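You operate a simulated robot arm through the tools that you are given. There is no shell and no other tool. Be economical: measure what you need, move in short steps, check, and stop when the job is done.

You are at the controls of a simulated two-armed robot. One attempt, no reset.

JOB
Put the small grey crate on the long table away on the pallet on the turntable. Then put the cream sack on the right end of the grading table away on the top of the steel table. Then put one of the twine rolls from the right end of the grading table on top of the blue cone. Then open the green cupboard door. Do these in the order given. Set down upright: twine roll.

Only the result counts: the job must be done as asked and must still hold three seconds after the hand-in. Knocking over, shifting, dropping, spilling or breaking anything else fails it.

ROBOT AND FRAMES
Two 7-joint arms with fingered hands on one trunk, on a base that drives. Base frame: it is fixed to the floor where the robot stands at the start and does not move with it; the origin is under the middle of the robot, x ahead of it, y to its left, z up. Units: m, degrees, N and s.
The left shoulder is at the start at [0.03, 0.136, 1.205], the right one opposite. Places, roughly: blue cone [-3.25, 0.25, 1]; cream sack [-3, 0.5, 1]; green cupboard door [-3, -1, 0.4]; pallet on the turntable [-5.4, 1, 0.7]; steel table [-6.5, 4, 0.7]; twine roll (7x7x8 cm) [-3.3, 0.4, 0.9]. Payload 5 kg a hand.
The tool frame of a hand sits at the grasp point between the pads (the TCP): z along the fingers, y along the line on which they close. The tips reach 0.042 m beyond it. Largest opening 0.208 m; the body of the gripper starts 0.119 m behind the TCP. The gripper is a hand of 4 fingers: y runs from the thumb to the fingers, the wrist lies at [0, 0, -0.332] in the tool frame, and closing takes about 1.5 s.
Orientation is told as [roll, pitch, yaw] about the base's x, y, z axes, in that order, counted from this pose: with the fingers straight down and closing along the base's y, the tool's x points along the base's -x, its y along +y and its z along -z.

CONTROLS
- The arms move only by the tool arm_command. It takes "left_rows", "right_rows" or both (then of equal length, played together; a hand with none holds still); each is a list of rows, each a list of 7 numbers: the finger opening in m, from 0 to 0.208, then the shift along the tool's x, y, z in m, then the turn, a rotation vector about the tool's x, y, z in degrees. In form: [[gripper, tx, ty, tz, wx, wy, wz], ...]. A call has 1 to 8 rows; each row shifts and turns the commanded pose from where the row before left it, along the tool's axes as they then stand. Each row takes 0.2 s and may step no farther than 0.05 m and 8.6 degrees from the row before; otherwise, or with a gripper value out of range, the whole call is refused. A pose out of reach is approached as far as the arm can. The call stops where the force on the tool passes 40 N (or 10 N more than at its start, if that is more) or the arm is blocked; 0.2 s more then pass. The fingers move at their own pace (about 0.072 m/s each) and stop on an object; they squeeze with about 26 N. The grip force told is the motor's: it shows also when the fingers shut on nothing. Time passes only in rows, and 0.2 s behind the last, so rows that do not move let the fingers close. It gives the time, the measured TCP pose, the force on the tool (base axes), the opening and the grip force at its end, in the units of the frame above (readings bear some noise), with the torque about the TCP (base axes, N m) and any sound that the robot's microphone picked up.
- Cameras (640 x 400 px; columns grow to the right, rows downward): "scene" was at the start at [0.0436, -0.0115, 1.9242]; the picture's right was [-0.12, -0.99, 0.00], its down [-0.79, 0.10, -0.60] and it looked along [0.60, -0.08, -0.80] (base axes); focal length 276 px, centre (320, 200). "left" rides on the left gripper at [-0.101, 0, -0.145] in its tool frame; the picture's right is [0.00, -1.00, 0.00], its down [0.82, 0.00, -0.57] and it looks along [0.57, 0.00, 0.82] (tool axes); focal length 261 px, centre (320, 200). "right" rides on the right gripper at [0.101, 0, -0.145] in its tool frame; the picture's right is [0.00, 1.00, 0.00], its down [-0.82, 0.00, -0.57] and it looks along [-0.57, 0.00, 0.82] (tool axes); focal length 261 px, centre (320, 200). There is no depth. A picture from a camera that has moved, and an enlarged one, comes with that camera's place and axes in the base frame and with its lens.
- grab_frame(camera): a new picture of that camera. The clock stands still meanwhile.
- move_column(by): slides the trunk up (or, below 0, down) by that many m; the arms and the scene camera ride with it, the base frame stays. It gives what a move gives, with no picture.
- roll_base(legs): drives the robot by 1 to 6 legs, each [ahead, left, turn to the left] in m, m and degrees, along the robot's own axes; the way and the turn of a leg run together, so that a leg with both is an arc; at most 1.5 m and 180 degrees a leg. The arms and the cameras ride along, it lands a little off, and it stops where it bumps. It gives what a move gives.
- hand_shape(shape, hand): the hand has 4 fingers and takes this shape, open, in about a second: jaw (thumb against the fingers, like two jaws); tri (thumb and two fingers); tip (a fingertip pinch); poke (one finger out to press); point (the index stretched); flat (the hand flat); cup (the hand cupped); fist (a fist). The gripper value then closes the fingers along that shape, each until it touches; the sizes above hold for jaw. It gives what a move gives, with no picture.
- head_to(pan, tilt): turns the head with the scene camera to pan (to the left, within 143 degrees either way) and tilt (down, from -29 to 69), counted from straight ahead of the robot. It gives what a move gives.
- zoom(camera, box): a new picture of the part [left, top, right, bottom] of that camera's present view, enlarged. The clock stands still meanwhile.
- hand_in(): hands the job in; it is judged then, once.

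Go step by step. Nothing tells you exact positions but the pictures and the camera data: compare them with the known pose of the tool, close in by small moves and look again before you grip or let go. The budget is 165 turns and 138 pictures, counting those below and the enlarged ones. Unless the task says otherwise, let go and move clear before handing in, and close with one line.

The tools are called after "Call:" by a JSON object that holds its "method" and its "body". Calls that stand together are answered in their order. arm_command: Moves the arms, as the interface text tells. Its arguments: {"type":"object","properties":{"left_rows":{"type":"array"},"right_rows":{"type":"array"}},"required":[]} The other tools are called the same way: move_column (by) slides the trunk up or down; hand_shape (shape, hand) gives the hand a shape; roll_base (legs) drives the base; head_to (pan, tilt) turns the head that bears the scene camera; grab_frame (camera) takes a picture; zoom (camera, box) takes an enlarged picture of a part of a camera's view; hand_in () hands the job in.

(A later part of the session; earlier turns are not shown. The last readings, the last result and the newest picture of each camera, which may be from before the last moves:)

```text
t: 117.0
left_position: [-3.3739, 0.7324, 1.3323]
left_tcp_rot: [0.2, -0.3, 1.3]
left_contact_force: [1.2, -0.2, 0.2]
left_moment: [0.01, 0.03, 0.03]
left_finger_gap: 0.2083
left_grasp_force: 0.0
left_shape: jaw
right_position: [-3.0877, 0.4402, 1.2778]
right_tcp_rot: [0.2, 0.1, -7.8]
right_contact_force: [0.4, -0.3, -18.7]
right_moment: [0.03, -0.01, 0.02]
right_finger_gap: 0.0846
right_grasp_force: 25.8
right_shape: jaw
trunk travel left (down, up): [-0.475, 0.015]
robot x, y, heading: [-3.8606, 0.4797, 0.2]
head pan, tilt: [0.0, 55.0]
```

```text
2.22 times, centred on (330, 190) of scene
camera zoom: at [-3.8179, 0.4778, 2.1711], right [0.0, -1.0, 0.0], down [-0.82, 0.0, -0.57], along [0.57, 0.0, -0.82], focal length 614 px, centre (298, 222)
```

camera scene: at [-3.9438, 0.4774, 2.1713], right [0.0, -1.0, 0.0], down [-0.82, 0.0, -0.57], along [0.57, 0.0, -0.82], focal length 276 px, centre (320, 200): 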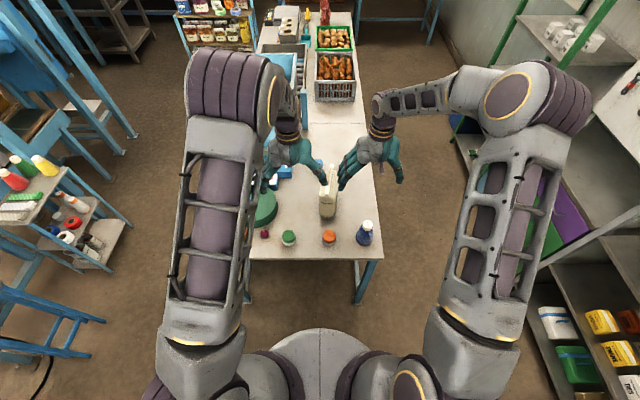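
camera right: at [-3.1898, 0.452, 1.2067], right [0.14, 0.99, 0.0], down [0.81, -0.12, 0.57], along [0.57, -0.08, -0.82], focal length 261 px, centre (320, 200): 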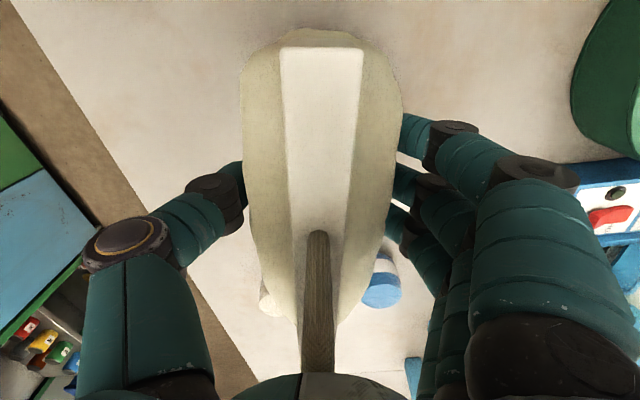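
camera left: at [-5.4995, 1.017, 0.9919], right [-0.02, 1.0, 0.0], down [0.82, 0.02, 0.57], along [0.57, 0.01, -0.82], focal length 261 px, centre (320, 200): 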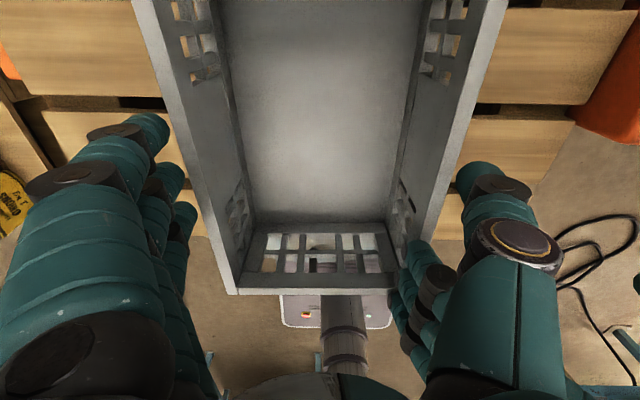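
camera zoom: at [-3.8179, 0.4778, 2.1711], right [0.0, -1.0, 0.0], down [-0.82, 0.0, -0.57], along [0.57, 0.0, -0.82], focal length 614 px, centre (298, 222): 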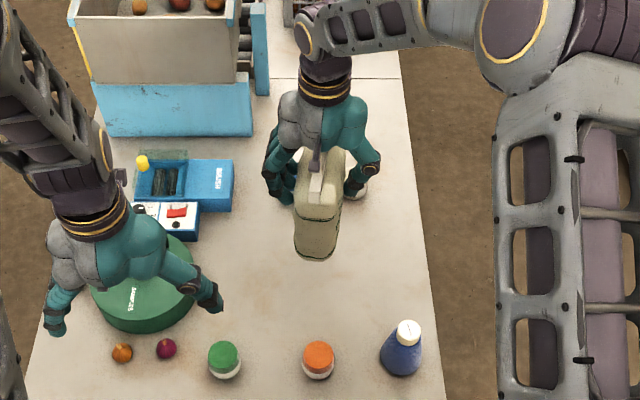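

The sack (about 1.9 kg) is held firmly. I'll back off, turn to face the steel table's side, and go around the turntable and the floor cable.

Call:
{"method": "roll_base", "body": {"legs": [[-0.59, 0, 0], [0, 0, 90]]}}

Call:
{"method": "head_to", "body": {"pan": 20, "tilt": 35}}

Call:
{"method": "grab_frame", "body": {"camera": "scene"}}

```text
t: 124.3
left_position: [-4.727, 0.9661, 1.3339]
left_tcp_rot: [0.2, -0.3, 91.7]
left_contact_force: [0.2, 0.2, -0.9]
left_moment: [0.0, -0.03, 0.0]
left_finger_gap: 0.208
left_grasp_force: 0.1
left_shape: jaw
right_position: [-4.4345, 1.253, 1.2771]
right_tcp_rot: [0.1, 0.0, 82.7]
right_contact_force: [0.8, -0.2, -19.8]
right_moment: [0.04, 0.08, -0.01]
right_finger_gap: 0.0846
right_grasp_force: 26.6
right_shape: jaw
trunk travel left (down, up): [-0.475, 0.015]
robot x, y, heading: [-4.4701, 0.4777, 90.1]
head pan, tilt: [0.0, 55.0]
```

```text
t: 125.1
left_position: [-4.7256, 0.9655, 1.3323]
left_tcp_rot: [0.2, -0.3, 91.7]
left_contact_force: [0.4, 0.1, -0.3]
left_moment: [0.0, 0.01, -0.02]
left_finger_gap: 0.2079
left_grasp_force: 0.0
left_shape: jaw
right_position: [-4.4345, 1.2527, 1.2755]
right_tcp_rot: [0.1, 0.0, 82.6]
right_contact_force: [-0.9, -0.6, -19.6]
right_moment: [0.01, 0.03, 0.0]
right_finger_gap: 0.0844
right_grasp_force: 25.8
right_shape: jaw
trunk travel left (down, up): [-0.475, 0.015]
robot x, y, heading: [-4.4711, 0.4791, 90.5]
head pan, tilt: [20.0, 35.0]
```

```text
75 pictures are left
camera scene: at [-4.5014, 0.5314, 2.1994], right [0.94, 0.35, 0.0], down [0.2, -0.54, -0.82], along [-0.29, 0.77, -0.58], focal length 276 px, centre (320, 200)
```

scene: 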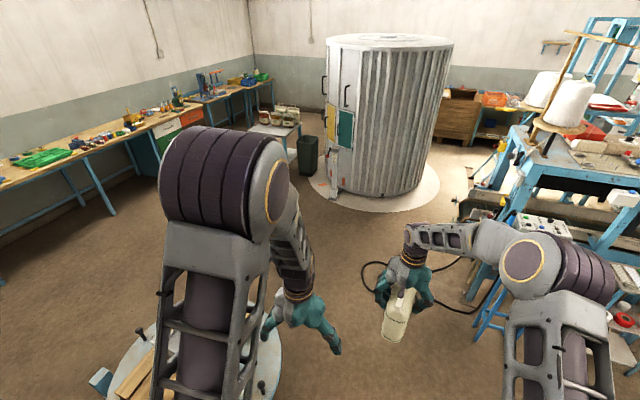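

Call:
{"method": "roll_base", "body": {"legs": [[0.75, 0.12, 0], [0.5, 0.36, 0], [0.35, 0.6, 0]]}}

Call:
{"method": "grab_frame", "body": {"camera": "scene"}}

```text
t: 135.7
left_position: [-5.8531, 2.5132, 1.3337]
left_tcp_rot: [0.2, -0.3, 93.9]
left_contact_force: [-0.3, 0.4, -0.4]
left_moment: [0.0, -0.02, 0.0]
left_finger_gap: 0.208
left_grasp_force: 0.1
left_shape: jaw
right_position: [-5.573, 2.8109, 1.2771]
right_tcp_rot: [0.1, 0.0, 84.8]
right_contact_force: [0.0, 0.2, -19.3]
right_moment: [-0.01, 0.03, -0.02]
right_finger_gap: 0.0843
right_grasp_force: 25.8
right_shape: jaw
trunk travel left (down, up): [-0.475, 0.015]
robot x, y, heading: [-5.5739, 2.0365, 93.1]
head pan, tilt: [20.0, 35.0]
```

```text
74 pictures are left
camera scene: at [-5.6118, 2.0867, 2.1995], right [0.92, 0.39, 0.0], down [0.22, -0.53, -0.82], along [-0.32, 0.76, -0.57], focal length 276 px, centre (320, 200)
```

scene: 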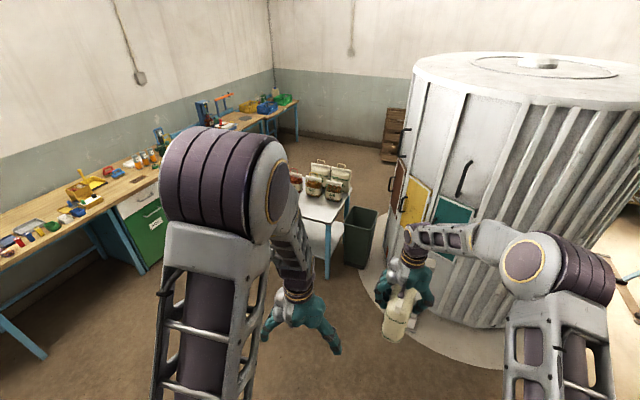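

Call:
{"method": "roll_base", "body": {"legs": [[0.1, 0.3, -3], [0.25, 0.5, 0]]}}

Call:
{"method": "head_to", "body": {"pan": 0, "tilt": 40}}

Call:
{"method": "grab_frame", "body": {"camera": "scene"}}

Call:
{"method": "grab_frame", "body": {"camera": "right"}}

```text
t: 140.6
left_position: [-6.6327, 2.8667, 1.3336]
left_tcp_rot: [0.3, -0.4, 91.6]
left_contact_force: [-0.2, 0.1, 0.7]
left_moment: [0.03, 0.0, -0.01]
left_finger_gap: 0.2079
left_grasp_force: 0.0
left_shape: jaw
right_position: [-6.3393, 3.1537, 1.2758]
right_tcp_rot: [0.1, 0.1, 82.6]
right_contact_force: [-0.4, 0.1, -19.7]
right_moment: [0.02, 0.05, 0.01]
right_finger_gap: 0.0845
right_grasp_force: 25.7
right_shape: jaw
trunk travel left (down, up): [-0.475, 0.015]
robot x, y, heading: [-6.3741, 2.3759, 90.3]
head pan, tilt: [20.0, 35.0]
```

```text
t: 141.4
left_position: [-6.6313, 2.868, 1.3342]
left_tcp_rot: [0.3, -0.2, 91.6]
left_contact_force: [-0.1, -0.2, 0.5]
left_moment: [-0.03, -0.01, -0.01]
left_finger_gap: 0.2082
left_grasp_force: 0.1
left_shape: jaw
right_position: [-6.341, 3.1527, 1.2763]
right_tcp_rot: [0.1, 0.2, 82.8]
right_contact_force: [0.1, 0.4, -20.1]
right_moment: [-0.01, 0.04, -0.01]
right_finger_gap: 0.0843
right_grasp_force: 26.1
right_shape: jaw
trunk travel left (down, up): [-0.475, 0.015]
robot x, y, heading: [-6.3759, 2.3806, 90.4]
head pan, tilt: [0.0, 40.0]
```

```text
73 pictures are left
camera scene: at [-6.3778, 2.4355, 2.1919], right [1.0, 0.01, 0.0], down [0.01, -0.64, -0.77], along [-0.01, 0.77, -0.64], focal length 276 px, centre (320, 200)
```

scene: 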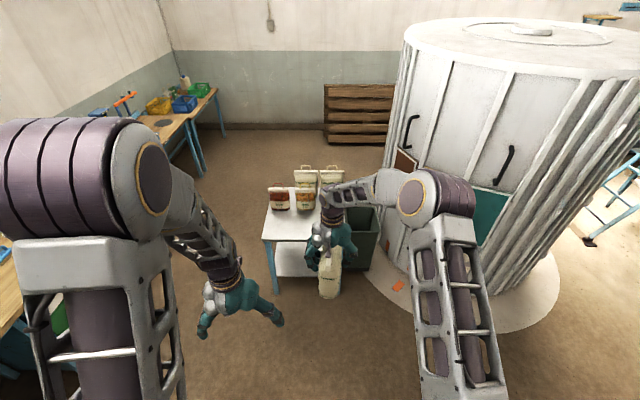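

```text
72 pictures are left
camera right: at [-6.3536, 3.0542, 1.4211], right [-0.99, 0.13, 0.0], down [0.11, 0.81, 0.57], along [0.07, 0.56, -0.82], focal length 261 px, centre (320, 200)
```

right: 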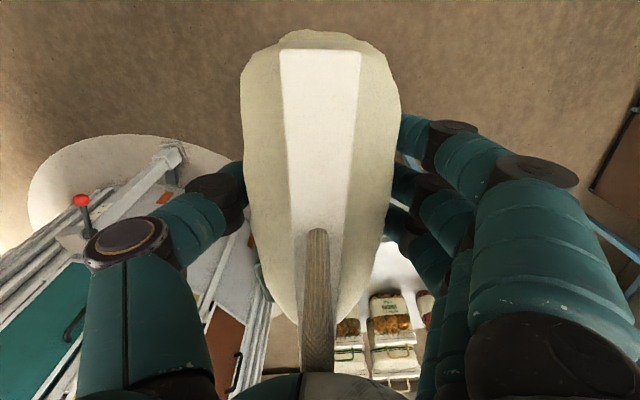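

The steel table's front edge is at y ≈ 3.73, with bags behind y ≈ 4.03, so the front strip is free. I'll drive closer.

Call:
{"method": "roll_base", "body": {"legs": [[0.5, 0.1, -0.4]]}}

Call:
{"method": "grab_frame", "body": {"camera": "scene"}}

Call:
{"method": "grab_frame", "body": {"camera": "left"}}

```text
t: 144.4
left_position: [-6.7273, 3.366, 1.3332]
left_tcp_rot: [0.1, -0.3, 91.0]
left_contact_force: [-0.6, 0.1, -0.3]
left_moment: [0.0, 0.0, -0.03]
left_finger_gap: 0.208
left_grasp_force: 0.1
left_shape: jaw
right_position: [-6.4335, 3.6527, 1.2757]
right_tcp_rot: [-0.1, 0.1, 82.1]
right_contact_force: [-0.1, -0.3, -20.4]
right_moment: [0.03, -0.01, -0.01]
right_finger_gap: 0.0843
right_grasp_force: 25.9
right_shape: jaw
trunk travel left (down, up): [-0.475, 0.015]
robot x, y, heading: [-6.4779, 2.8736, 90.0]
head pan, tilt: [0.0, 40.0]
```

```text
71 pictures are left
camera scene: at [-6.477, 2.9325, 2.192], right [1.0, 0.0, 0.0], down [0.0, -0.64, -0.77], along [0.0, 0.77, -0.64], focal length 276 px, centre (320, 200)
```

scene: 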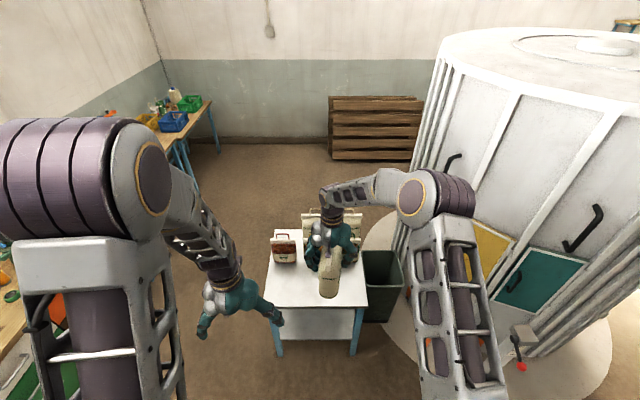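

```text
70 pictures are left
camera left: at [-6.7289, 3.4663, 1.4785], right [1.0, 0.02, 0.0], down [0.02, -0.82, 0.57], along [0.01, -0.57, -0.82], focal length 261 px, centre (320, 200)
```

left: 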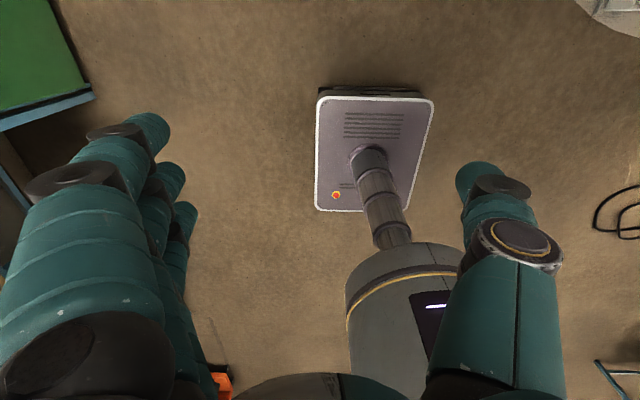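

Call:
{"method": "zoom", "body": {"camera": "scene", "box": [250, 190, 410, 320]}}

```text
3.08 times, centred on (330, 255) of scene
camera zoom: at [-6.477, 2.9325, 2.192], right [1.0, 0.0, 0.0], down [0.0, -0.64, -0.77], along [0.0, 0.77, -0.64], focal length 851 px, centre (289, 31)
```

zoom: 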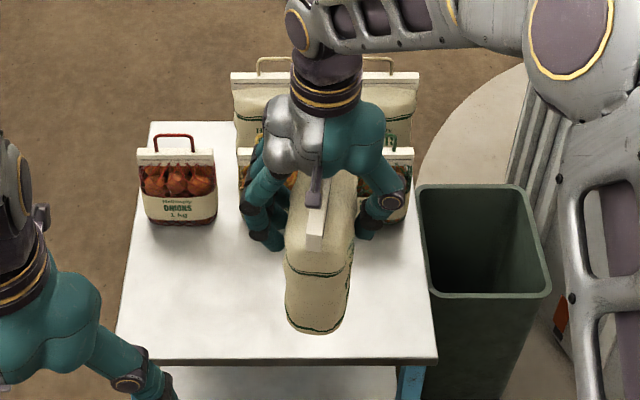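

The table top is at z ≈ 0.71–0.75 with its front edge near y = 3.76. I'll advance 0.24 m so the sack is over the free strip at y ≈ 3.89, then lower it part-way.

Call:
{"method": "roll_base", "body": {"legs": [[0.24, 0, 0]]}}

Call:
{"method": "arm_command", "body": {"right_rows": [[0, 0, 0, 0.045, 0, 0, 0], [0, 0, 0, 0.045, 0, 0, 0], [0, 0, 0, 0.045, 0, 0, 0], [0, 0, 0, 0.045, 0, 0, 0], [0, 0, 0, 0.045, 0, 0, 0], [0, 0, 0, 0.03, 0, 0, 0], [0, 0, 0, 0, 0, 0, 0]]}}

Call:
{"method": "head_to", "body": {"pan": 0, "tilt": 55}}

Call:
{"method": "zoom", "body": {"camera": "scene", "box": [230, 120, 430, 280]}}

Call:
{"method": "grab_frame", "body": {"camera": "right"}}

```text
t: 146.2
left_position: [-6.7276, 3.6078, 1.333]
left_tcp_rot: [0.2, -0.2, 91.3]
left_contact_force: [0.8, 1.3, 0.0]
left_moment: [0.0, -0.01, -0.01]
left_finger_gap: 0.2081
left_grasp_force: 0.2
left_shape: jaw
right_position: [-6.4343, 3.8931, 1.2757]
right_tcp_rot: [0.0, 0.2, 82.1]
right_contact_force: [0.5, -0.2, -20.3]
right_moment: [0.0, 0.01, 0.03]
right_finger_gap: 0.0844
right_grasp_force: 26.3
right_shape: jaw
trunk travel left (down, up): [-0.475, 0.015]
robot x, y, heading: [-6.4731, 3.1171, 89.8]
head pan, tilt: [0.0, 40.0]
```

```text
t: 147.8
left_position: [-6.7278, 3.6077, 1.3335]
left_tcp_rot: [0.2, -0.3, 91.2]
left_contact_force: [0.2, -0.3, -0.3]
left_moment: [0.06, -0.04, 0.02]
left_finger_gap: 0.2079
left_grasp_force: 0.1
left_shape: jaw
right_position: [-6.4326, 3.8939, 1.0222]
right_tcp_rot: [-0.1, 0.2, 82.4]
right_contact_force: [-0.6, -0.3, -19.8]
right_moment: [0.09, 0.02, 0.03]
right_finger_gap: 0.0845
right_grasp_force: 25.8
right_shape: jaw
trunk travel left (down, up): [-0.475, 0.015]
robot x, y, heading: [-6.4786, 3.1178, 90.0]
head pan, tilt: [0.0, 40.0]
```

```text
t: 148.5
left_position: [-6.7261, 3.6092, 1.3336]
left_tcp_rot: [0.1, -0.1, 91.3]
left_contact_force: [0.4, -0.1, 0.3]
left_moment: [-0.05, 0.0, 0.01]
left_finger_gap: 0.2081
left_grasp_force: 0.1
left_shape: jaw
right_position: [-6.4333, 3.8944, 1.022]
right_tcp_rot: [0.0, 0.2, 82.2]
right_contact_force: [0.0, 0.1, -20.0]
right_moment: [0.01, 0.04, -0.02]
right_finger_gap: 0.0843
right_grasp_force: 26.1
right_shape: jaw
trunk travel left (down, up): [-0.475, 0.015]
robot x, y, heading: [-6.473, 3.1214, 89.9]
head pan, tilt: [0.0, 55.0]
```

```text
2.50 times, centred on (330, 200) of scene
camera zoom: at [-6.4769, 3.1626, 2.1713], right [1.0, 0.0, 0.0], down [0.0, -0.82, -0.57], along [0.0, 0.57, -0.82], focal length 691 px, centre (295, 200)
```

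zoom: 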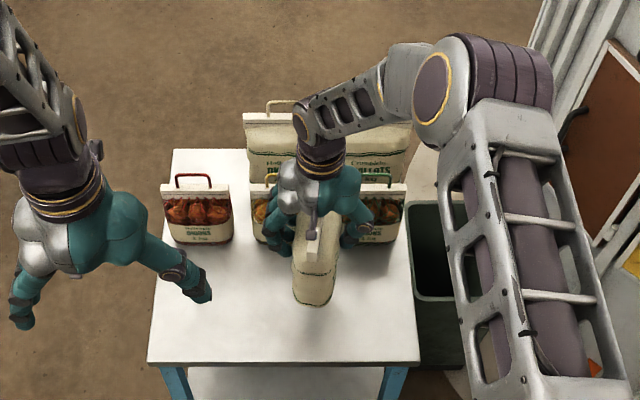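

```text
67 pictures are left
camera right: at [-6.4474, 3.7949, 1.1675], right [-0.99, 0.14, 0.0], down [0.12, 0.81, 0.57], along [0.08, 0.56, -0.82], focal length 261 px, centre (320, 200)
```

right: 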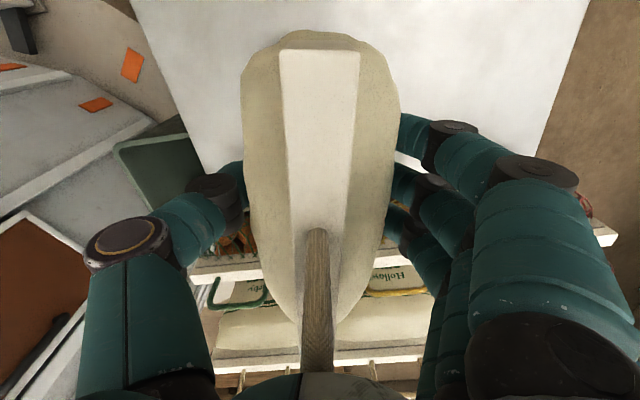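

The sack has margins on both sides. I'll shift it 2 cm toward me and lower it until contact.

Call:
{"method": "arm_command", "body": {"right_rows": [[0, 0.018, 0.002, 0, 0, 0, 0], [0, 0, 0, 0.04, 0, 0, 0], [0, 0, 0, 0.03, 0, 0, 0], [0, 0, 0, 0.015, 0, 0, 0], [0, 0, 0, 0.008, 0, 0, 0], [0, 0, 0, 0.008, 0, 0, 0], [0, 0, 0, 0.008, 0, 0, 0], [0, 0, 0, 0.008, 0, 0, 0]]}}

Call:
{"method": "zoom", "body": {"camera": "scene", "box": [230, 120, 430, 280]}}

```text
t: 150.3
left_position: [-6.7285, 3.6087, 1.3326]
left_tcp_rot: [0.1, -0.2, 91.3]
left_contact_force: [-0.1, 0.1, -0.2]
left_moment: [-0.06, -0.02, 0.0]
left_finger_gap: 0.2081
left_grasp_force: 0.0
left_shape: jaw
right_position: [-6.4399, 3.8745, 0.9049]
right_tcp_rot: [0.1, 0.1, 82.2]
right_contact_force: [0.1, 0.7, -19.5]
right_moment: [-0.03, 0.04, 0.01]
right_finger_gap: 0.0845
right_grasp_force: 25.9
right_shape: jaw
trunk travel left (down, up): [-0.475, 0.015]
robot x, y, heading: [-6.4751, 3.119, 89.7]
head pan, tilt: [0.0, 55.0]
```

```text
2.50 times, centred on (330, 200) of scene
camera zoom: at [-6.4769, 3.1623, 2.1712], right [1.0, 0.0, 0.0], down [0.0, -0.82, -0.57], along [0.0, 0.57, -0.82], focal length 691 px, centre (295, 200)
```

zoom: 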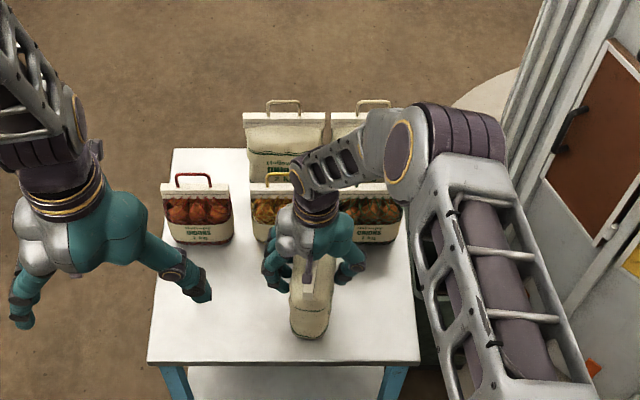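

Call:
{"method": "arm_command", "body": {"right_rows": [[0, 0, 0, 0.007, 0, 0, 0], [0, 0, 0, 0.007, 0, 0, 0], [0, 0, 0, 0.007, 0, 0, 0], [0, 0, 0, 0.007, 0, 0, 0], [0, 0, 0, 0.007, 0, 0, 0], [0, 0, 0, 0.007, 0, 0, 0], [0, 0, 0, 0, 0, 0, 0]]}}

Call:
{"method": "zoom", "body": {"camera": "scene", "box": [230, 120, 430, 280]}}

```text
t: 150.8
left_position: [-6.7281, 3.6043, 1.3354]
left_tcp_rot: [0.1, -0.4, 91.3]
left_contact_force: [-0.2, 0.4, -0.5]
left_moment: [-0.11, -0.02, -0.04]
left_finger_gap: 0.2078
left_grasp_force: 0.0
left_shape: jaw
right_position: [-6.4403, 3.8758, 0.9021]
right_tcp_rot: [0.0, -0.1, 82.3]
right_contact_force: [5.0, -19.1, 40.0]
right_moment: [-0.48, 0.4, 0.15]
right_finger_gap: 0.0854
right_grasp_force: 26.2
right_shape: jaw
trunk travel left (down, up): [-0.475, 0.015]
robot x, y, heading: [-6.4773, 3.1177, 90.2]
head pan, tilt: [0.0, 55.0]
stopped in row 2 (right hand): the force on the tool passed its limit (the readings are from after the stop); the commanded pose is now the measured one
```

```text
2.50 times, centred on (330, 200) of scene
camera zoom: at [-6.4766, 3.1562, 2.1719], right [1.0, 0.0, 0.0], down [0.0, -0.82, -0.57], along [0.0, 0.57, -0.82], focal length 691 px, centre (295, 200)
```

zoom: 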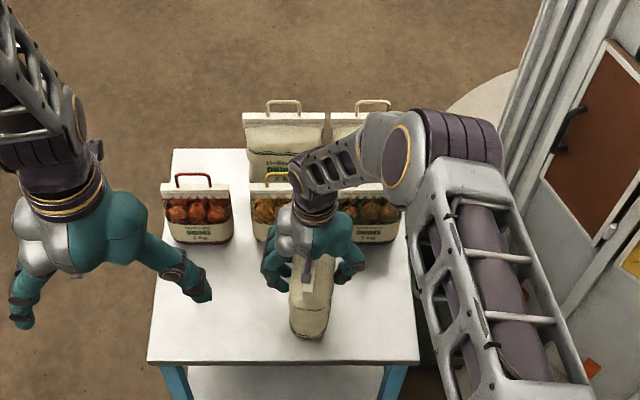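

Contact at bottom z ≈ 0.73, which matches the table top. I'll release and rise.

Call:
{"method": "arm_command", "body": {"right_rows": [[0.208, 0, 0, -0.001, 0, 0, 0], [0.208, 0, 0, 0, 0, 0, 0], [0.208, 0, 0, 0, 0, 0, 0], [0.208, 0, 0, 0, 0, 0, 0], [0.208, 0, 0, 0, 0, 0, 0], [0.208, 0, 0, -0.01, 0, 0, 0], [0.208, 0, 0, -0.02, 0, 0, 0], [0.208, 0, 0, 0, 0, 0, 0]]}}

Call:
{"method": "grab_frame", "body": {"camera": "right"}}

```text
t: 152.7
left_position: [-6.7276, 3.6077, 1.3337]
left_tcp_rot: [0.2, -0.2, 91.2]
left_contact_force: [-0.1, 0.0, 0.3]
left_moment: [-0.04, 0.0, -0.01]
left_finger_gap: 0.208
left_grasp_force: 0.1
left_shape: jaw
right_position: [-6.4402, 3.8759, 0.929]
right_tcp_rot: [-0.1, 0.0, 82.2]
right_contact_force: [0.5, 0.2, 0.7]
right_moment: [-0.09, -0.02, -0.03]
right_finger_gap: 0.2078
right_grasp_force: 0.0
right_shape: jaw
trunk travel left (down, up): [-0.475, 0.015]
robot x, y, heading: [-6.476, 3.1193, 90.2]
head pan, tilt: [0.0, 55.0]
```

```text
64 pictures are left
camera right: at [-6.4556, 3.7759, 1.0741], right [-0.99, 0.14, 0.0], down [0.12, 0.81, 0.57], along [0.08, 0.57, -0.82], focal length 261 px, centre (320, 200)
```

right: 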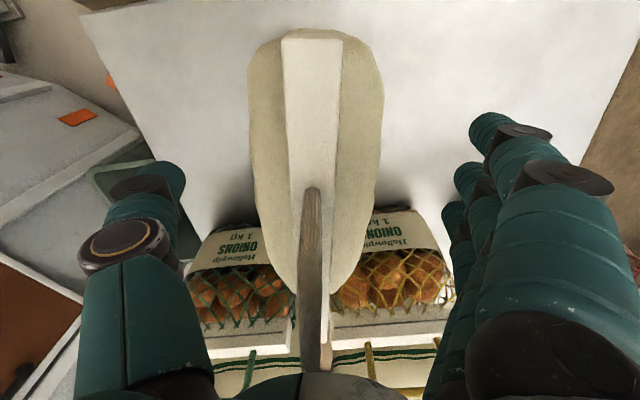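

Released and the sack stands. I'll raise the hand clear and check.

Call:
{"method": "arm_command", "body": {"right_rows": [[0.208, 0, 0, -0.03, 0, 0, 0], [0.208, 0, 0, -0.04, 0, 0, 0], [0.208, 0, 0, -0.045, 0, 0, 0], [0.208, 0, 0, -0.045, 0, 0, 0], [0.208, 0, 0, -0.045, 0, 0, 0], [0.208, 0, 0, -0.045, 0, 0, 0], [0.208, 0, 0, -0.045, 0, 0, 0], [0.208, 0, 0, -0.045, 0, 0, 0]]}}

Call:
{"method": "grab_frame", "body": {"camera": "scene"}}

```text
t: 154.4
left_position: [-6.7274, 3.6062, 1.3339]
left_tcp_rot: [0.2, -0.3, 91.4]
left_contact_force: [-0.7, -0.4, 0.0]
left_moment: [0.03, -0.05, -0.02]
left_finger_gap: 0.208
left_grasp_force: 0.2
left_shape: jaw
right_position: [-6.4377, 3.8761, 1.2734]
right_tcp_rot: [0.0, 0.0, 82.3]
right_contact_force: [-0.8, -0.3, -1.0]
right_moment: [0.13, -0.02, 0.01]
right_finger_gap: 0.2081
right_grasp_force: 0.1
right_shape: jaw
trunk travel left (down, up): [-0.475, 0.015]
robot x, y, heading: [-6.4764, 3.1186, 89.8]
head pan, tilt: [0.0, 55.0]
```

```text
63 pictures are left
camera scene: at [-6.4771, 3.1584, 2.1714], right [1.0, 0.0, 0.0], down [0.0, -0.82, -0.57], along [0.0, 0.57, -0.82], focal length 276 px, centre (320, 200)
```

scene: 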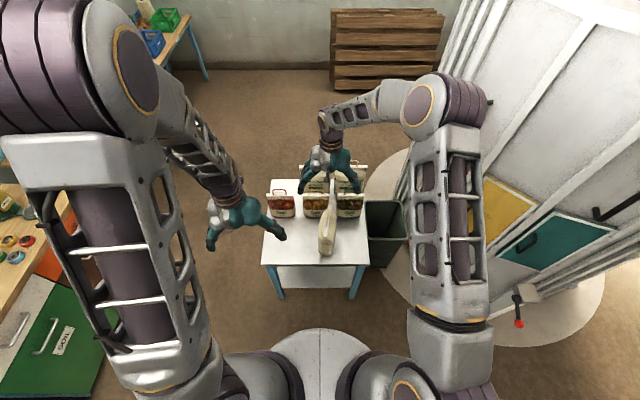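

The sack stands on the steel table. I'll drive back the same way.

Call:
{"method": "roll_base", "body": {"legs": [[-0.75, 0, 0], [-0.33, -0.9, 0], [-0.3, -0.62, 0]]}}

```text
t: 166.5
left_position: [-5.1965, 2.2563, 1.334]
left_tcp_rot: [0.3, -0.3, 93.4]
left_contact_force: [0.1, 1.0, -0.9]
left_moment: [-0.01, 0.02, 0.0]
left_finger_gap: 0.2079
left_grasp_force: 0.1
left_shape: jaw
right_position: [-4.9159, 2.5334, 1.2712]
right_tcp_rot: [0.1, -0.1, 84.3]
right_contact_force: [0.0, -0.7, 1.1]
right_moment: [0.0, -0.02, -0.03]
right_finger_gap: 0.2078
right_grasp_force: 0.0
right_shape: jaw
trunk travel left (down, up): [-0.475, 0.015]
robot x, y, heading: [-4.9275, 1.7776, 92.1]
head pan, tilt: [0.0, 55.0]
```

Call:
{"method": "roll_base", "body": {"legs": [[-0.53, -0.35, -2], [-0.77, -0.12, 0], [0, 0, -90]]}}

Call:
{"method": "grab_frame", "body": {"camera": "scene"}}

```text
t: 177.6
left_position: [-3.9569, 0.7566, 1.3324]
left_tcp_rot: [0.1, -0.3, 3.0]
left_contact_force: [0.7, 0.6, 0.7]
left_moment: [-0.02, 0.01, 0.0]
left_finger_gap: 0.208
left_grasp_force: 0.2
left_shape: jaw
right_position: [-3.6801, 0.4746, 1.2718]
right_tcp_rot: [0.1, -0.1, -6.1]
right_contact_force: [0.0, -0.4, 0.1]
right_moment: [0.0, -0.04, 0.04]
right_finger_gap: 0.2079
right_grasp_force: 0.0
right_shape: jaw
trunk travel left (down, up): [-0.475, 0.015]
robot x, y, heading: [-4.4359, 0.4927, 1.8]
head pan, tilt: [0.0, 55.0]
```

```text
62 pictures are left
camera scene: at [-4.3962, 0.4902, 2.1713], right [0.03, -1.0, 0.0], down [-0.82, -0.02, -0.57], along [0.57, 0.02, -0.82], focal length 276 px, centre (320, 200)
```

scene: 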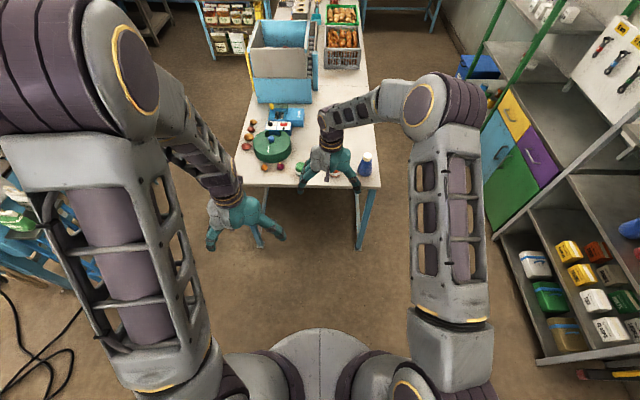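

I'm back at the table end. I'll square up, move closer, and look at the orange roll and the cone.

Call:
{"method": "roll_base", "body": {"legs": [[0.46, 0, -1.8]]}}

Call:
{"method": "arm_command", "body": {"right_rows": [[0.208, 0.04, -0.01, 0, 0, 0, -3], [0.208, 0.045, -0.01, 0, 0, 0, -3], [0.208, 0.045, -0.01, 0, 0, 0, -2], [0.208, 0.045, 0, 0, 0, 0, 0], [0.208, 0, 0, 0, 0, 0, 0]]}}

Call:
{"method": "grab_frame", "body": {"camera": "right"}}

Call:
{"method": "zoom", "body": {"camera": "scene", "box": [230, 150, 430, 300]}}

```text
t: 180.4
left_position: [-3.4953, 0.7505, 1.334]
left_tcp_rot: [0.2, -0.2, 1.3]
left_contact_force: [0.4, -0.2, 0.0]
left_moment: [-0.04, -0.02, 0.01]
left_finger_gap: 0.2081
left_grasp_force: 0.0
left_shape: jaw
right_position: [-3.2251, 0.4599, 1.2729]
right_tcp_rot: [0.1, -0.1, -7.8]
right_contact_force: [-0.4, 0.6, 0.5]
right_moment: [-0.02, 0.04, -0.02]
right_finger_gap: 0.2081
right_grasp_force: 0.1
right_shape: jaw
trunk travel left (down, up): [-0.475, 0.015]
robot x, y, heading: [-3.9851, 0.4988, 0.1]
head pan, tilt: [0.0, 55.0]
```

```text
t: 181.6
left_position: [-3.4927, 0.7498, 1.3331]
left_tcp_rot: [0.2, -0.3, 1.2]
left_contact_force: [0.6, -0.7, -0.6]
left_moment: [-0.03, 0.12, -0.02]
left_finger_gap: 0.208
left_grasp_force: 0.0
left_shape: jaw
right_position: [-3.3957, 0.4376, 1.2714]
right_tcp_rot: [0.2, 0.1, 0.3]
right_contact_force: [0.8, -0.1, -0.6]
right_moment: [0.02, 0.13, -0.02]
right_finger_gap: 0.208
right_grasp_force: 0.0
right_shape: jaw
trunk travel left (down, up): [-0.475, 0.015]
robot x, y, heading: [-3.9817, 0.5024, -0.2]
head pan, tilt: [0.0, 55.0]
```

```text
61 pictures are left
camera right: at [-3.4976, 0.4369, 1.416], right [0.0, 1.0, 0.0], down [0.82, 0.0, 0.57], along [0.57, 0.0, -0.82], focal length 261 px, centre (320, 200)
```

right: 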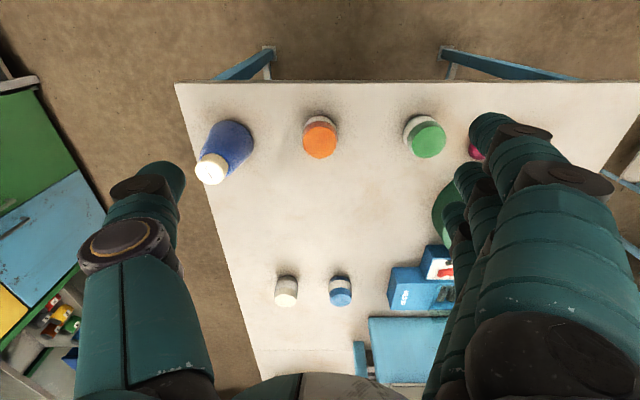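

```text
2.67 times, centred on (330, 225) of scene
camera zoom: at [-3.9374, 0.496, 2.1712], right [0.0, -1.0, 0.0], down [-0.82, 0.0, -0.57], along [0.57, 0.0, -0.82], focal length 737 px, centre (293, 133)
```

zoom: 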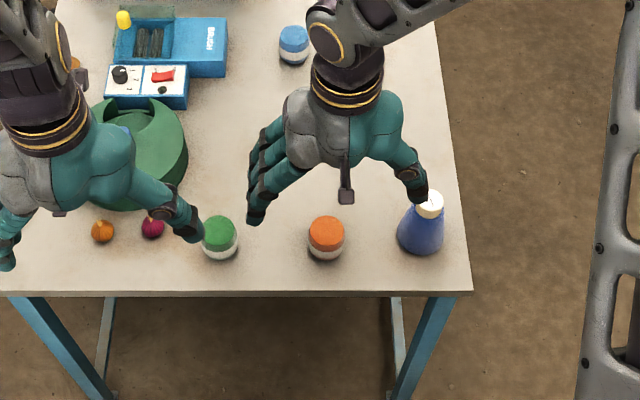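

The orange roll's centre is (-3.320, 0.435) with its top at 0.97. The cone's cap is at about (-3.288, 0.250, 1.02). I'll move above the roll with a smaller opening.

Call:
{"method": "arm_command", "body": {"right_rows": [[0.13, -0.038, -0.001, 0, 0, 0, 0], [0.13, -0.038, -0.001, 0, 0, 0, 0], [0.13, 0, 0, 0.045, 0, 0, 0], [0.13, 0, 0, 0.045, 0, 0, 0], [0.13, 0, 0, 0.045, 0, 0, 0], [0.13, 0, 0, 0.045, 0, 0, 0], [0.13, 0, 0, 0.03, 0, 0, 0], [0.13, 0, 0, 0, 0, 0, 0]]}}

Call:
{"method": "grab_frame", "body": {"camera": "right"}}

Call:
{"method": "zoom", "body": {"camera": "scene", "box": [230, 150, 430, 300]}}

```text
t: 183.4
left_position: [-3.4953, 0.7492, 1.3338]
left_tcp_rot: [0.3, -0.3, 1.3]
left_contact_force: [-1.3, 0.5, 0.2]
left_moment: [0.01, -0.04, -0.04]
left_finger_gap: 0.2079
left_grasp_force: 0.0
left_shape: jaw
right_position: [-3.3259, 0.4423, 1.062]
right_tcp_rot: [0.1, 0.0, 0.4]
right_contact_force: [-1.0, -0.5, 0.6]
right_moment: [0.05, -0.06, 0.0]
right_finger_gap: 0.1303
right_grasp_force: 0.1
right_shape: jaw
trunk travel left (down, up): [-0.475, 0.015]
robot x, y, heading: [-3.981, 0.4992, 0.2]
head pan, tilt: [0.0, 55.0]
```

```text
59 pictures are left
camera right: at [-3.4275, 0.4418, 1.2064], right [0.0, 1.0, 0.0], down [0.82, 0.0, 0.57], along [0.57, 0.0, -0.82], focal length 261 px, centre (320, 200)
```

right: 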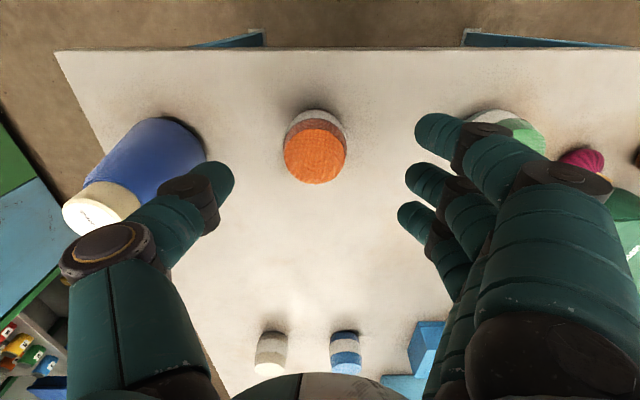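

```text
2.67 times, centred on (330, 225) of scene
camera zoom: at [-3.9411, 0.4959, 2.1714], right [0.0, -1.0, 0.0], down [-0.82, 0.0, -0.57], along [0.57, 0.0, -0.82], focal length 737 px, centre (293, 133)
```

zoom: 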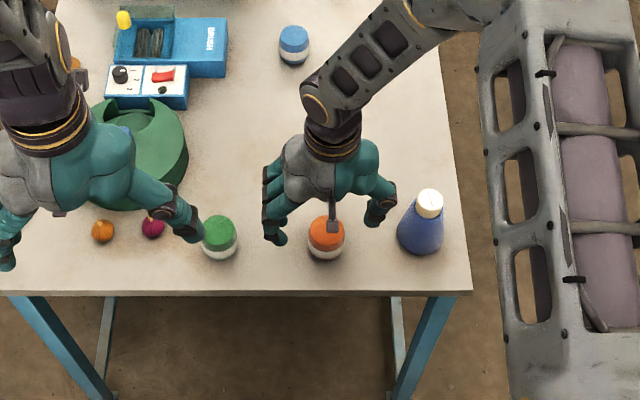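

Call:
{"method": "arm_command", "body": {"right_rows": [[0.13, -0.008, -0.005, 0.02, 0, 0, 0], [0.13, 0, 0, 0.035, 0, 0, 0], [0.13, 0, 0, 0.03, 0, 0, 0], [0.13, 0, 0, 0.018, 0, 0, 0], [0.13, 0, 0, 0, 0, 0, 0]]}}

Call:
{"method": "grab_frame", "body": {"camera": "right"}}

```text
t: 184.6
left_position: [-3.4949, 0.7509, 1.334]
left_tcp_rot: [0.2, -0.2, 1.3]
left_contact_force: [0.0, 0.1, 0.1]
left_moment: [-0.03, -0.05, -0.02]
left_finger_gap: 0.2079
left_grasp_force: 0.2
left_shape: jaw
right_position: [-3.3173, 0.437, 0.9606]
right_tcp_rot: [0.1, -0.1, 0.3]
right_contact_force: [-1.0, 0.1, -0.6]
right_moment: [-0.02, 0.04, -0.03]
right_finger_gap: 0.1307
right_grasp_force: 0.0
right_shape: jaw
trunk travel left (down, up): [-0.475, 0.015]
robot x, y, heading: [-3.982, 0.4999, 0.3]
head pan, tilt: [0.0, 55.0]
```

```text
57 pictures are left
camera right: at [-3.4201, 0.4355, 1.1054], right [0.0, 1.0, 0.0], down [0.82, 0.0, 0.57], along [0.57, 0.0, -0.82], focal length 261 px, centre (320, 200)
```

right: 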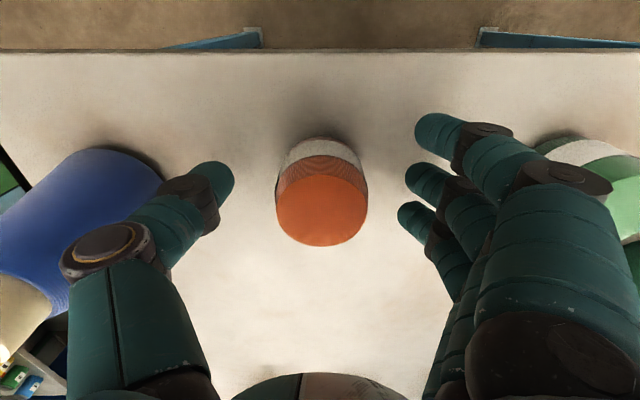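

The roll is centred between the pads. I'll close.

Call:
{"method": "arm_command", "body": {"right_rows": [[0.05, 0, 0, 0.003, 0, 0, 0], [0.03, 0, 0, 0, 0, 0, 0], [0.0, 0, 0, 0, 0, 0, 0], [0.0, 0, 0, 0, 0, 0, 0], [0.0, 0, 0, 0, 0, 0, 0], [0.0, 0, 0, 0, 0, 0, 0], [0.0, 0, 0, 0, 0, 0, 0]]}}

Call:
{"method": "grab_frame", "body": {"camera": "right"}}

```text
t: 186.2
left_position: [-3.4947, 0.7504, 1.3341]
left_tcp_rot: [0.2, -0.3, 1.3]
left_contact_force: [0.2, -0.2, 0.5]
left_moment: [-0.02, 0.01, 0.0]
left_finger_gap: 0.2081
left_grasp_force: 0.0
left_shape: jaw
right_position: [-3.3179, 0.4362, 0.9572]
right_tcp_rot: [0.0, -0.1, 0.2]
right_contact_force: [-0.6, -0.8, 0.4]
right_moment: [0.01, 0.0, -0.02]
right_finger_gap: 0.044
right_grasp_force: 26.2
right_shape: jaw
trunk travel left (down, up): [-0.475, 0.015]
robot x, y, heading: [-3.9804, 0.4965, 0.2]
head pan, tilt: [0.0, 55.0]
```

```text
56 pictures are left
camera right: at [-3.4198, 0.4358, 1.1014], right [0.0, 1.0, 0.0], down [0.82, 0.0, 0.57], along [0.57, 0.0, -0.82], focal length 261 px, centre (320, 200)
```

right: 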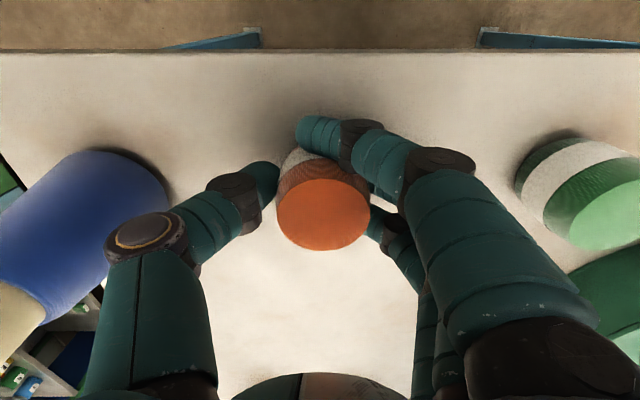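

Gripped, with one finger wrapping around the near side. I'll lift and check that the roll stays upright.

Call:
{"method": "arm_command", "body": {"right_rows": [[0.0, 0, 0, -0.015, 0, 0, 0], [0.0, 0, 0, -0.03, 0, 0, 0], [0.0, 0, 0, -0.04, 0, 0, 0], [0.0, 0, 0, -0.04, 0, 0, 0], [0.0, 0, 0, -0.04, 0, 0, 0], [0.0, 0, 0, 0, 0, 0, 0]]}}

Call:
{"method": "grab_frame", "body": {"camera": "right"}}

Call:
{"method": "zoom", "body": {"camera": "scene", "box": [290, 190, 410, 280]}}

```text
t: 187.6
left_position: [-3.4932, 0.7501, 1.3336]
left_tcp_rot: [0.1, -0.2, 1.3]
left_contact_force: [1.3, -0.4, -0.7]
left_moment: [0.0, 0.0, -0.02]
left_finger_gap: 0.2081
left_grasp_force: 0.0
left_shape: jaw
right_position: [-3.3182, 0.4371, 1.121]
right_tcp_rot: [0.0, -0.1, 0.3]
right_contact_force: [-0.1, 0.7, -1.3]
right_moment: [-0.02, 0.05, 0.0]
right_finger_gap: 0.0434
right_grasp_force: 25.9
right_shape: jaw
trunk travel left (down, up): [-0.475, 0.015]
robot x, y, heading: [-3.9839, 0.496, 0.2]
head pan, tilt: [0.0, 55.0]
```

```text
55 pictures are left
camera right: at [-3.4195, 0.4352, 1.2655], right [0.0, 1.0, 0.0], down [0.82, 0.0, 0.57], along [0.57, 0.0, -0.82], focal length 261 px, centre (320, 200)
```

right: 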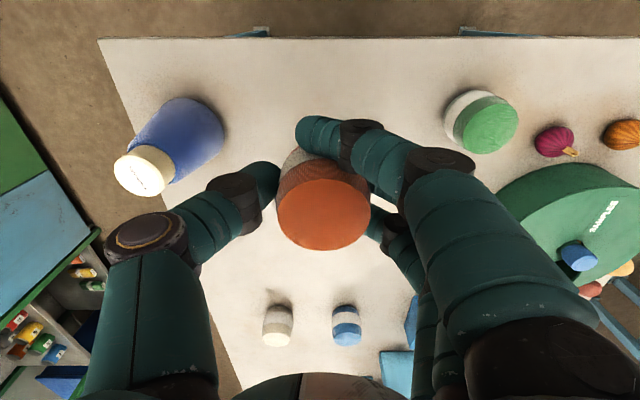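

```text
4.44 times, centred on (350, 235) of scene
camera zoom: at [-3.9386, 0.4963, 2.1712], right [0.0, -1.0, 0.0], down [-0.82, 0.0, -0.57], along [0.57, 0.0, -0.82], focal length 1229 px, centre (187, 44)
```

zoom: 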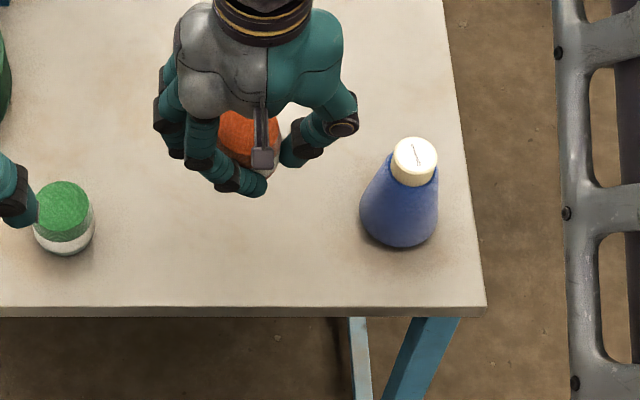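

The roll hangs upright, centred on the TCP. The cap refines to (-3.292, 0.254, 1.032). I'll move the roll above it.

Call:
{"method": "arm_command", "body": {"right_rows": [[0.0, 0, 0, -0.04, 0, 0, 0], [0.0, -0.0065, -0.0457, 0, 0, 0, 0], [0.0, -0.0065, -0.0457, 0, 0, 0, 0], [0.0, -0.0065, -0.0457, 0, 0, 0, 0], [0.0, -0.0065, -0.0457, 0, 0, 0, 0], [0.0, 0, 0, 0, 0, 0, 0], [0.0, 0, 0, 0, 0, 0, 0]]}}

Call:
{"method": "grab_frame", "body": {"camera": "right"}}

Call:
{"method": "zoom", "body": {"camera": "scene", "box": [310, 170, 430, 260]}}

```text
t: 189.2
left_position: [-3.4953, 0.7499, 1.3346]
left_tcp_rot: [0.2, -0.3, 1.4]
left_contact_force: [0.7, -0.4, 1.3]
left_moment: [0.07, -0.02, 0.0]
left_finger_gap: 0.208
left_grasp_force: 0.1
left_shape: jaw
right_position: [-3.2913, 0.2535, 1.1632]
right_tcp_rot: [0.1, -0.1, 0.3]
right_contact_force: [-0.4, -0.8, -1.6]
right_moment: [0.01, 0.0, 0.01]
right_finger_gap: 0.0436
right_grasp_force: 25.7
right_shape: jaw
trunk travel left (down, up): [-0.475, 0.015]
robot x, y, heading: [-3.983, 0.494, 0.0]
head pan, tilt: [0.0, 55.0]
```

```text
53 pictures are left
camera right: at [-3.392, 0.2524, 1.3073], right [0.0, 1.0, 0.0], down [0.82, 0.0, 0.57], along [0.57, 0.0, -0.82], focal length 261 px, centre (320, 200)
```

right: 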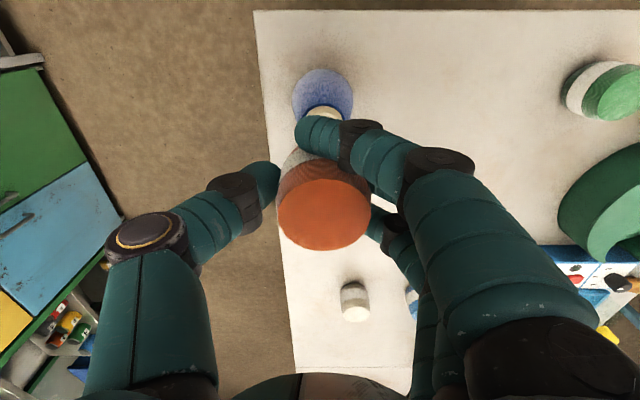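

```text
4.44 times, centred on (370, 215) of scene
camera zoom: at [-3.9401, 0.4956, 2.1713], right [0.0, -1.0, 0.0], down [-0.82, 0.0, -0.57], along [0.57, 0.0, -0.82], focal length 1229 px, centre (98, 133)
```

zoom: 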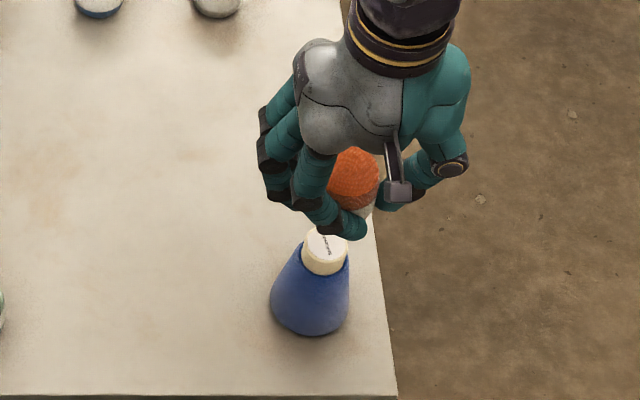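

The alignment is good. I'll lower towards the cap and then go in small steps.

Call:
{"method": "arm_command", "body": {"right_rows": [[0.0, 0, 0, 0.025, 0, 0, 0], [0.0, 0, 0, 0.02, 0, 0, 0], [0.0, 0, 0, 0.008, 0, 0, 0], [0.0, 0, 0, 0, 0, 0, 0]]}}

Call:
{"method": "grab_frame", "body": {"camera": "right"}}

Call:
{"method": "zoom", "body": {"camera": "scene", "box": [310, 170, 430, 260]}}

```text
t: 190.2
left_position: [-3.4939, 0.75, 1.3332]
left_tcp_rot: [0.2, -0.3, 1.3]
left_contact_force: [-0.3, 0.5, 0.1]
left_moment: [-0.04, 0.0, -0.03]
left_finger_gap: 0.2077
left_grasp_force: 0.0
left_shape: jaw
right_position: [-3.2913, 0.253, 1.1084]
right_tcp_rot: [0.1, -0.1, 0.3]
right_contact_force: [0.8, 0.3, -1.6]
right_moment: [-0.04, 0.06, 0.03]
right_finger_gap: 0.0433
right_grasp_force: 26.1
right_shape: jaw
trunk travel left (down, up): [-0.475, 0.015]
robot x, y, heading: [-3.9821, 0.5008, -0.1]
head pan, tilt: [0.0, 55.0]
```

```text
51 pictures are left
camera right: at [-3.3917, 0.253, 1.2534], right [0.0, 1.0, 0.0], down [0.82, 0.0, 0.57], along [0.57, 0.0, -0.82], focal length 261 px, centre (320, 200)
```

right: 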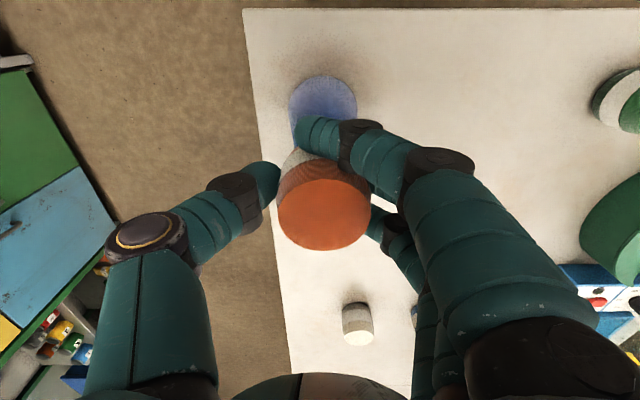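

```text
4.44 times, centred on (370, 215) of scene
camera zoom: at [-3.9396, 0.4964, 2.1713], right [0.0, -1.0, 0.0], down [-0.82, 0.0, -0.57], along [0.57, 0.0, -0.82], focal length 1229 px, centre (98, 133)
```

zoom: 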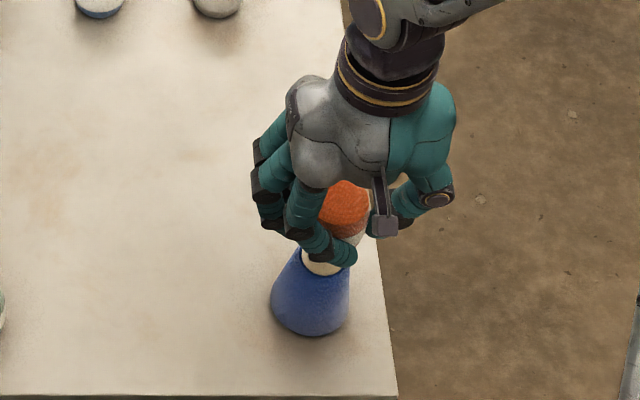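

Call:
{"method": "arm_command", "body": {"right_rows": [[0.0, 0, 0, 0.004, 0, 0, 0], [0.0, 0, 0, 0.004, 0, 0, 0], [0.0, 0, 0, 0, 0, 0, 0]]}}

```text
t: 191.0
left_position: [-3.4944, 0.7508, 1.3334]
left_tcp_rot: [0.2, -0.3, 1.3]
left_contact_force: [-0.5, 0.3, -0.1]
left_moment: [0.03, -0.02, 0.04]
left_finger_gap: 0.2079
left_grasp_force: 0.1
left_shape: jaw
right_position: [-3.2902, 0.2514, 1.1008]
right_tcp_rot: [0.1, -0.1, 0.3]
right_contact_force: [-1.0, 0.4, -0.8]
right_moment: [-0.01, 0.02, 0.0]
right_finger_gap: 0.0432
right_grasp_force: 25.5
right_shape: jaw
trunk travel left (down, up): [-0.475, 0.015]
robot x, y, heading: [-3.9807, 0.5001, 0.1]
head pan, tilt: [0.0, 55.0]
```

Call:
{"method": "arm_command", "body": {"right_rows": [[0.0, 0, 0, 0.003, 0, 0, 0], [0.0, 0, 0, 0.003, 0, 0, 0], [0.0, 0, 0, 0, 0, 0, 0]]}}

Call:
{"method": "zoom", "body": {"camera": "scene", "box": [350, 200, 410, 245]}}

```text
t: 191.8
left_position: [-3.4967, 0.7504, 1.3349]
left_tcp_rot: [0.3, -0.3, 1.4]
left_contact_force: [-0.1, -0.3, -0.6]
left_moment: [-0.04, -0.02, -0.01]
left_finger_gap: 0.208
left_grasp_force: 0.1
left_shape: jaw
right_position: [-3.2915, 0.2529, 1.0973]
right_tcp_rot: [0.1, -0.4, 0.2]
right_contact_force: [1.5, -4.6, 38.5]
right_moment: [-0.03, -0.42, -0.01]
right_finger_gap: 0.0453
right_grasp_force: 26.4
right_shape: jaw
trunk travel left (down, up): [-0.475, 0.015]
robot x, y, heading: [-3.983, 0.4959, 0.1]
head pan, tilt: [0.0, 55.0]
```

```text
8.89 times, centred on (380, 222) of scene
camera zoom: at [-3.9435, 0.4968, 2.1717], right [0.0, -1.0, 0.0], down [-0.82, 0.0, -0.57], along [0.57, 0.0, -0.82], focal length 2458 px, centre (-213, 0)
```

zoom: 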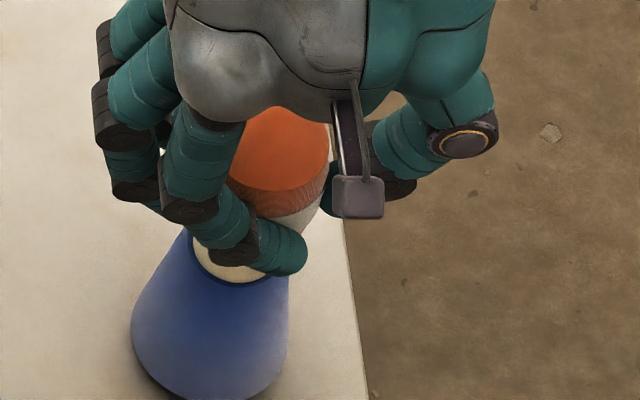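

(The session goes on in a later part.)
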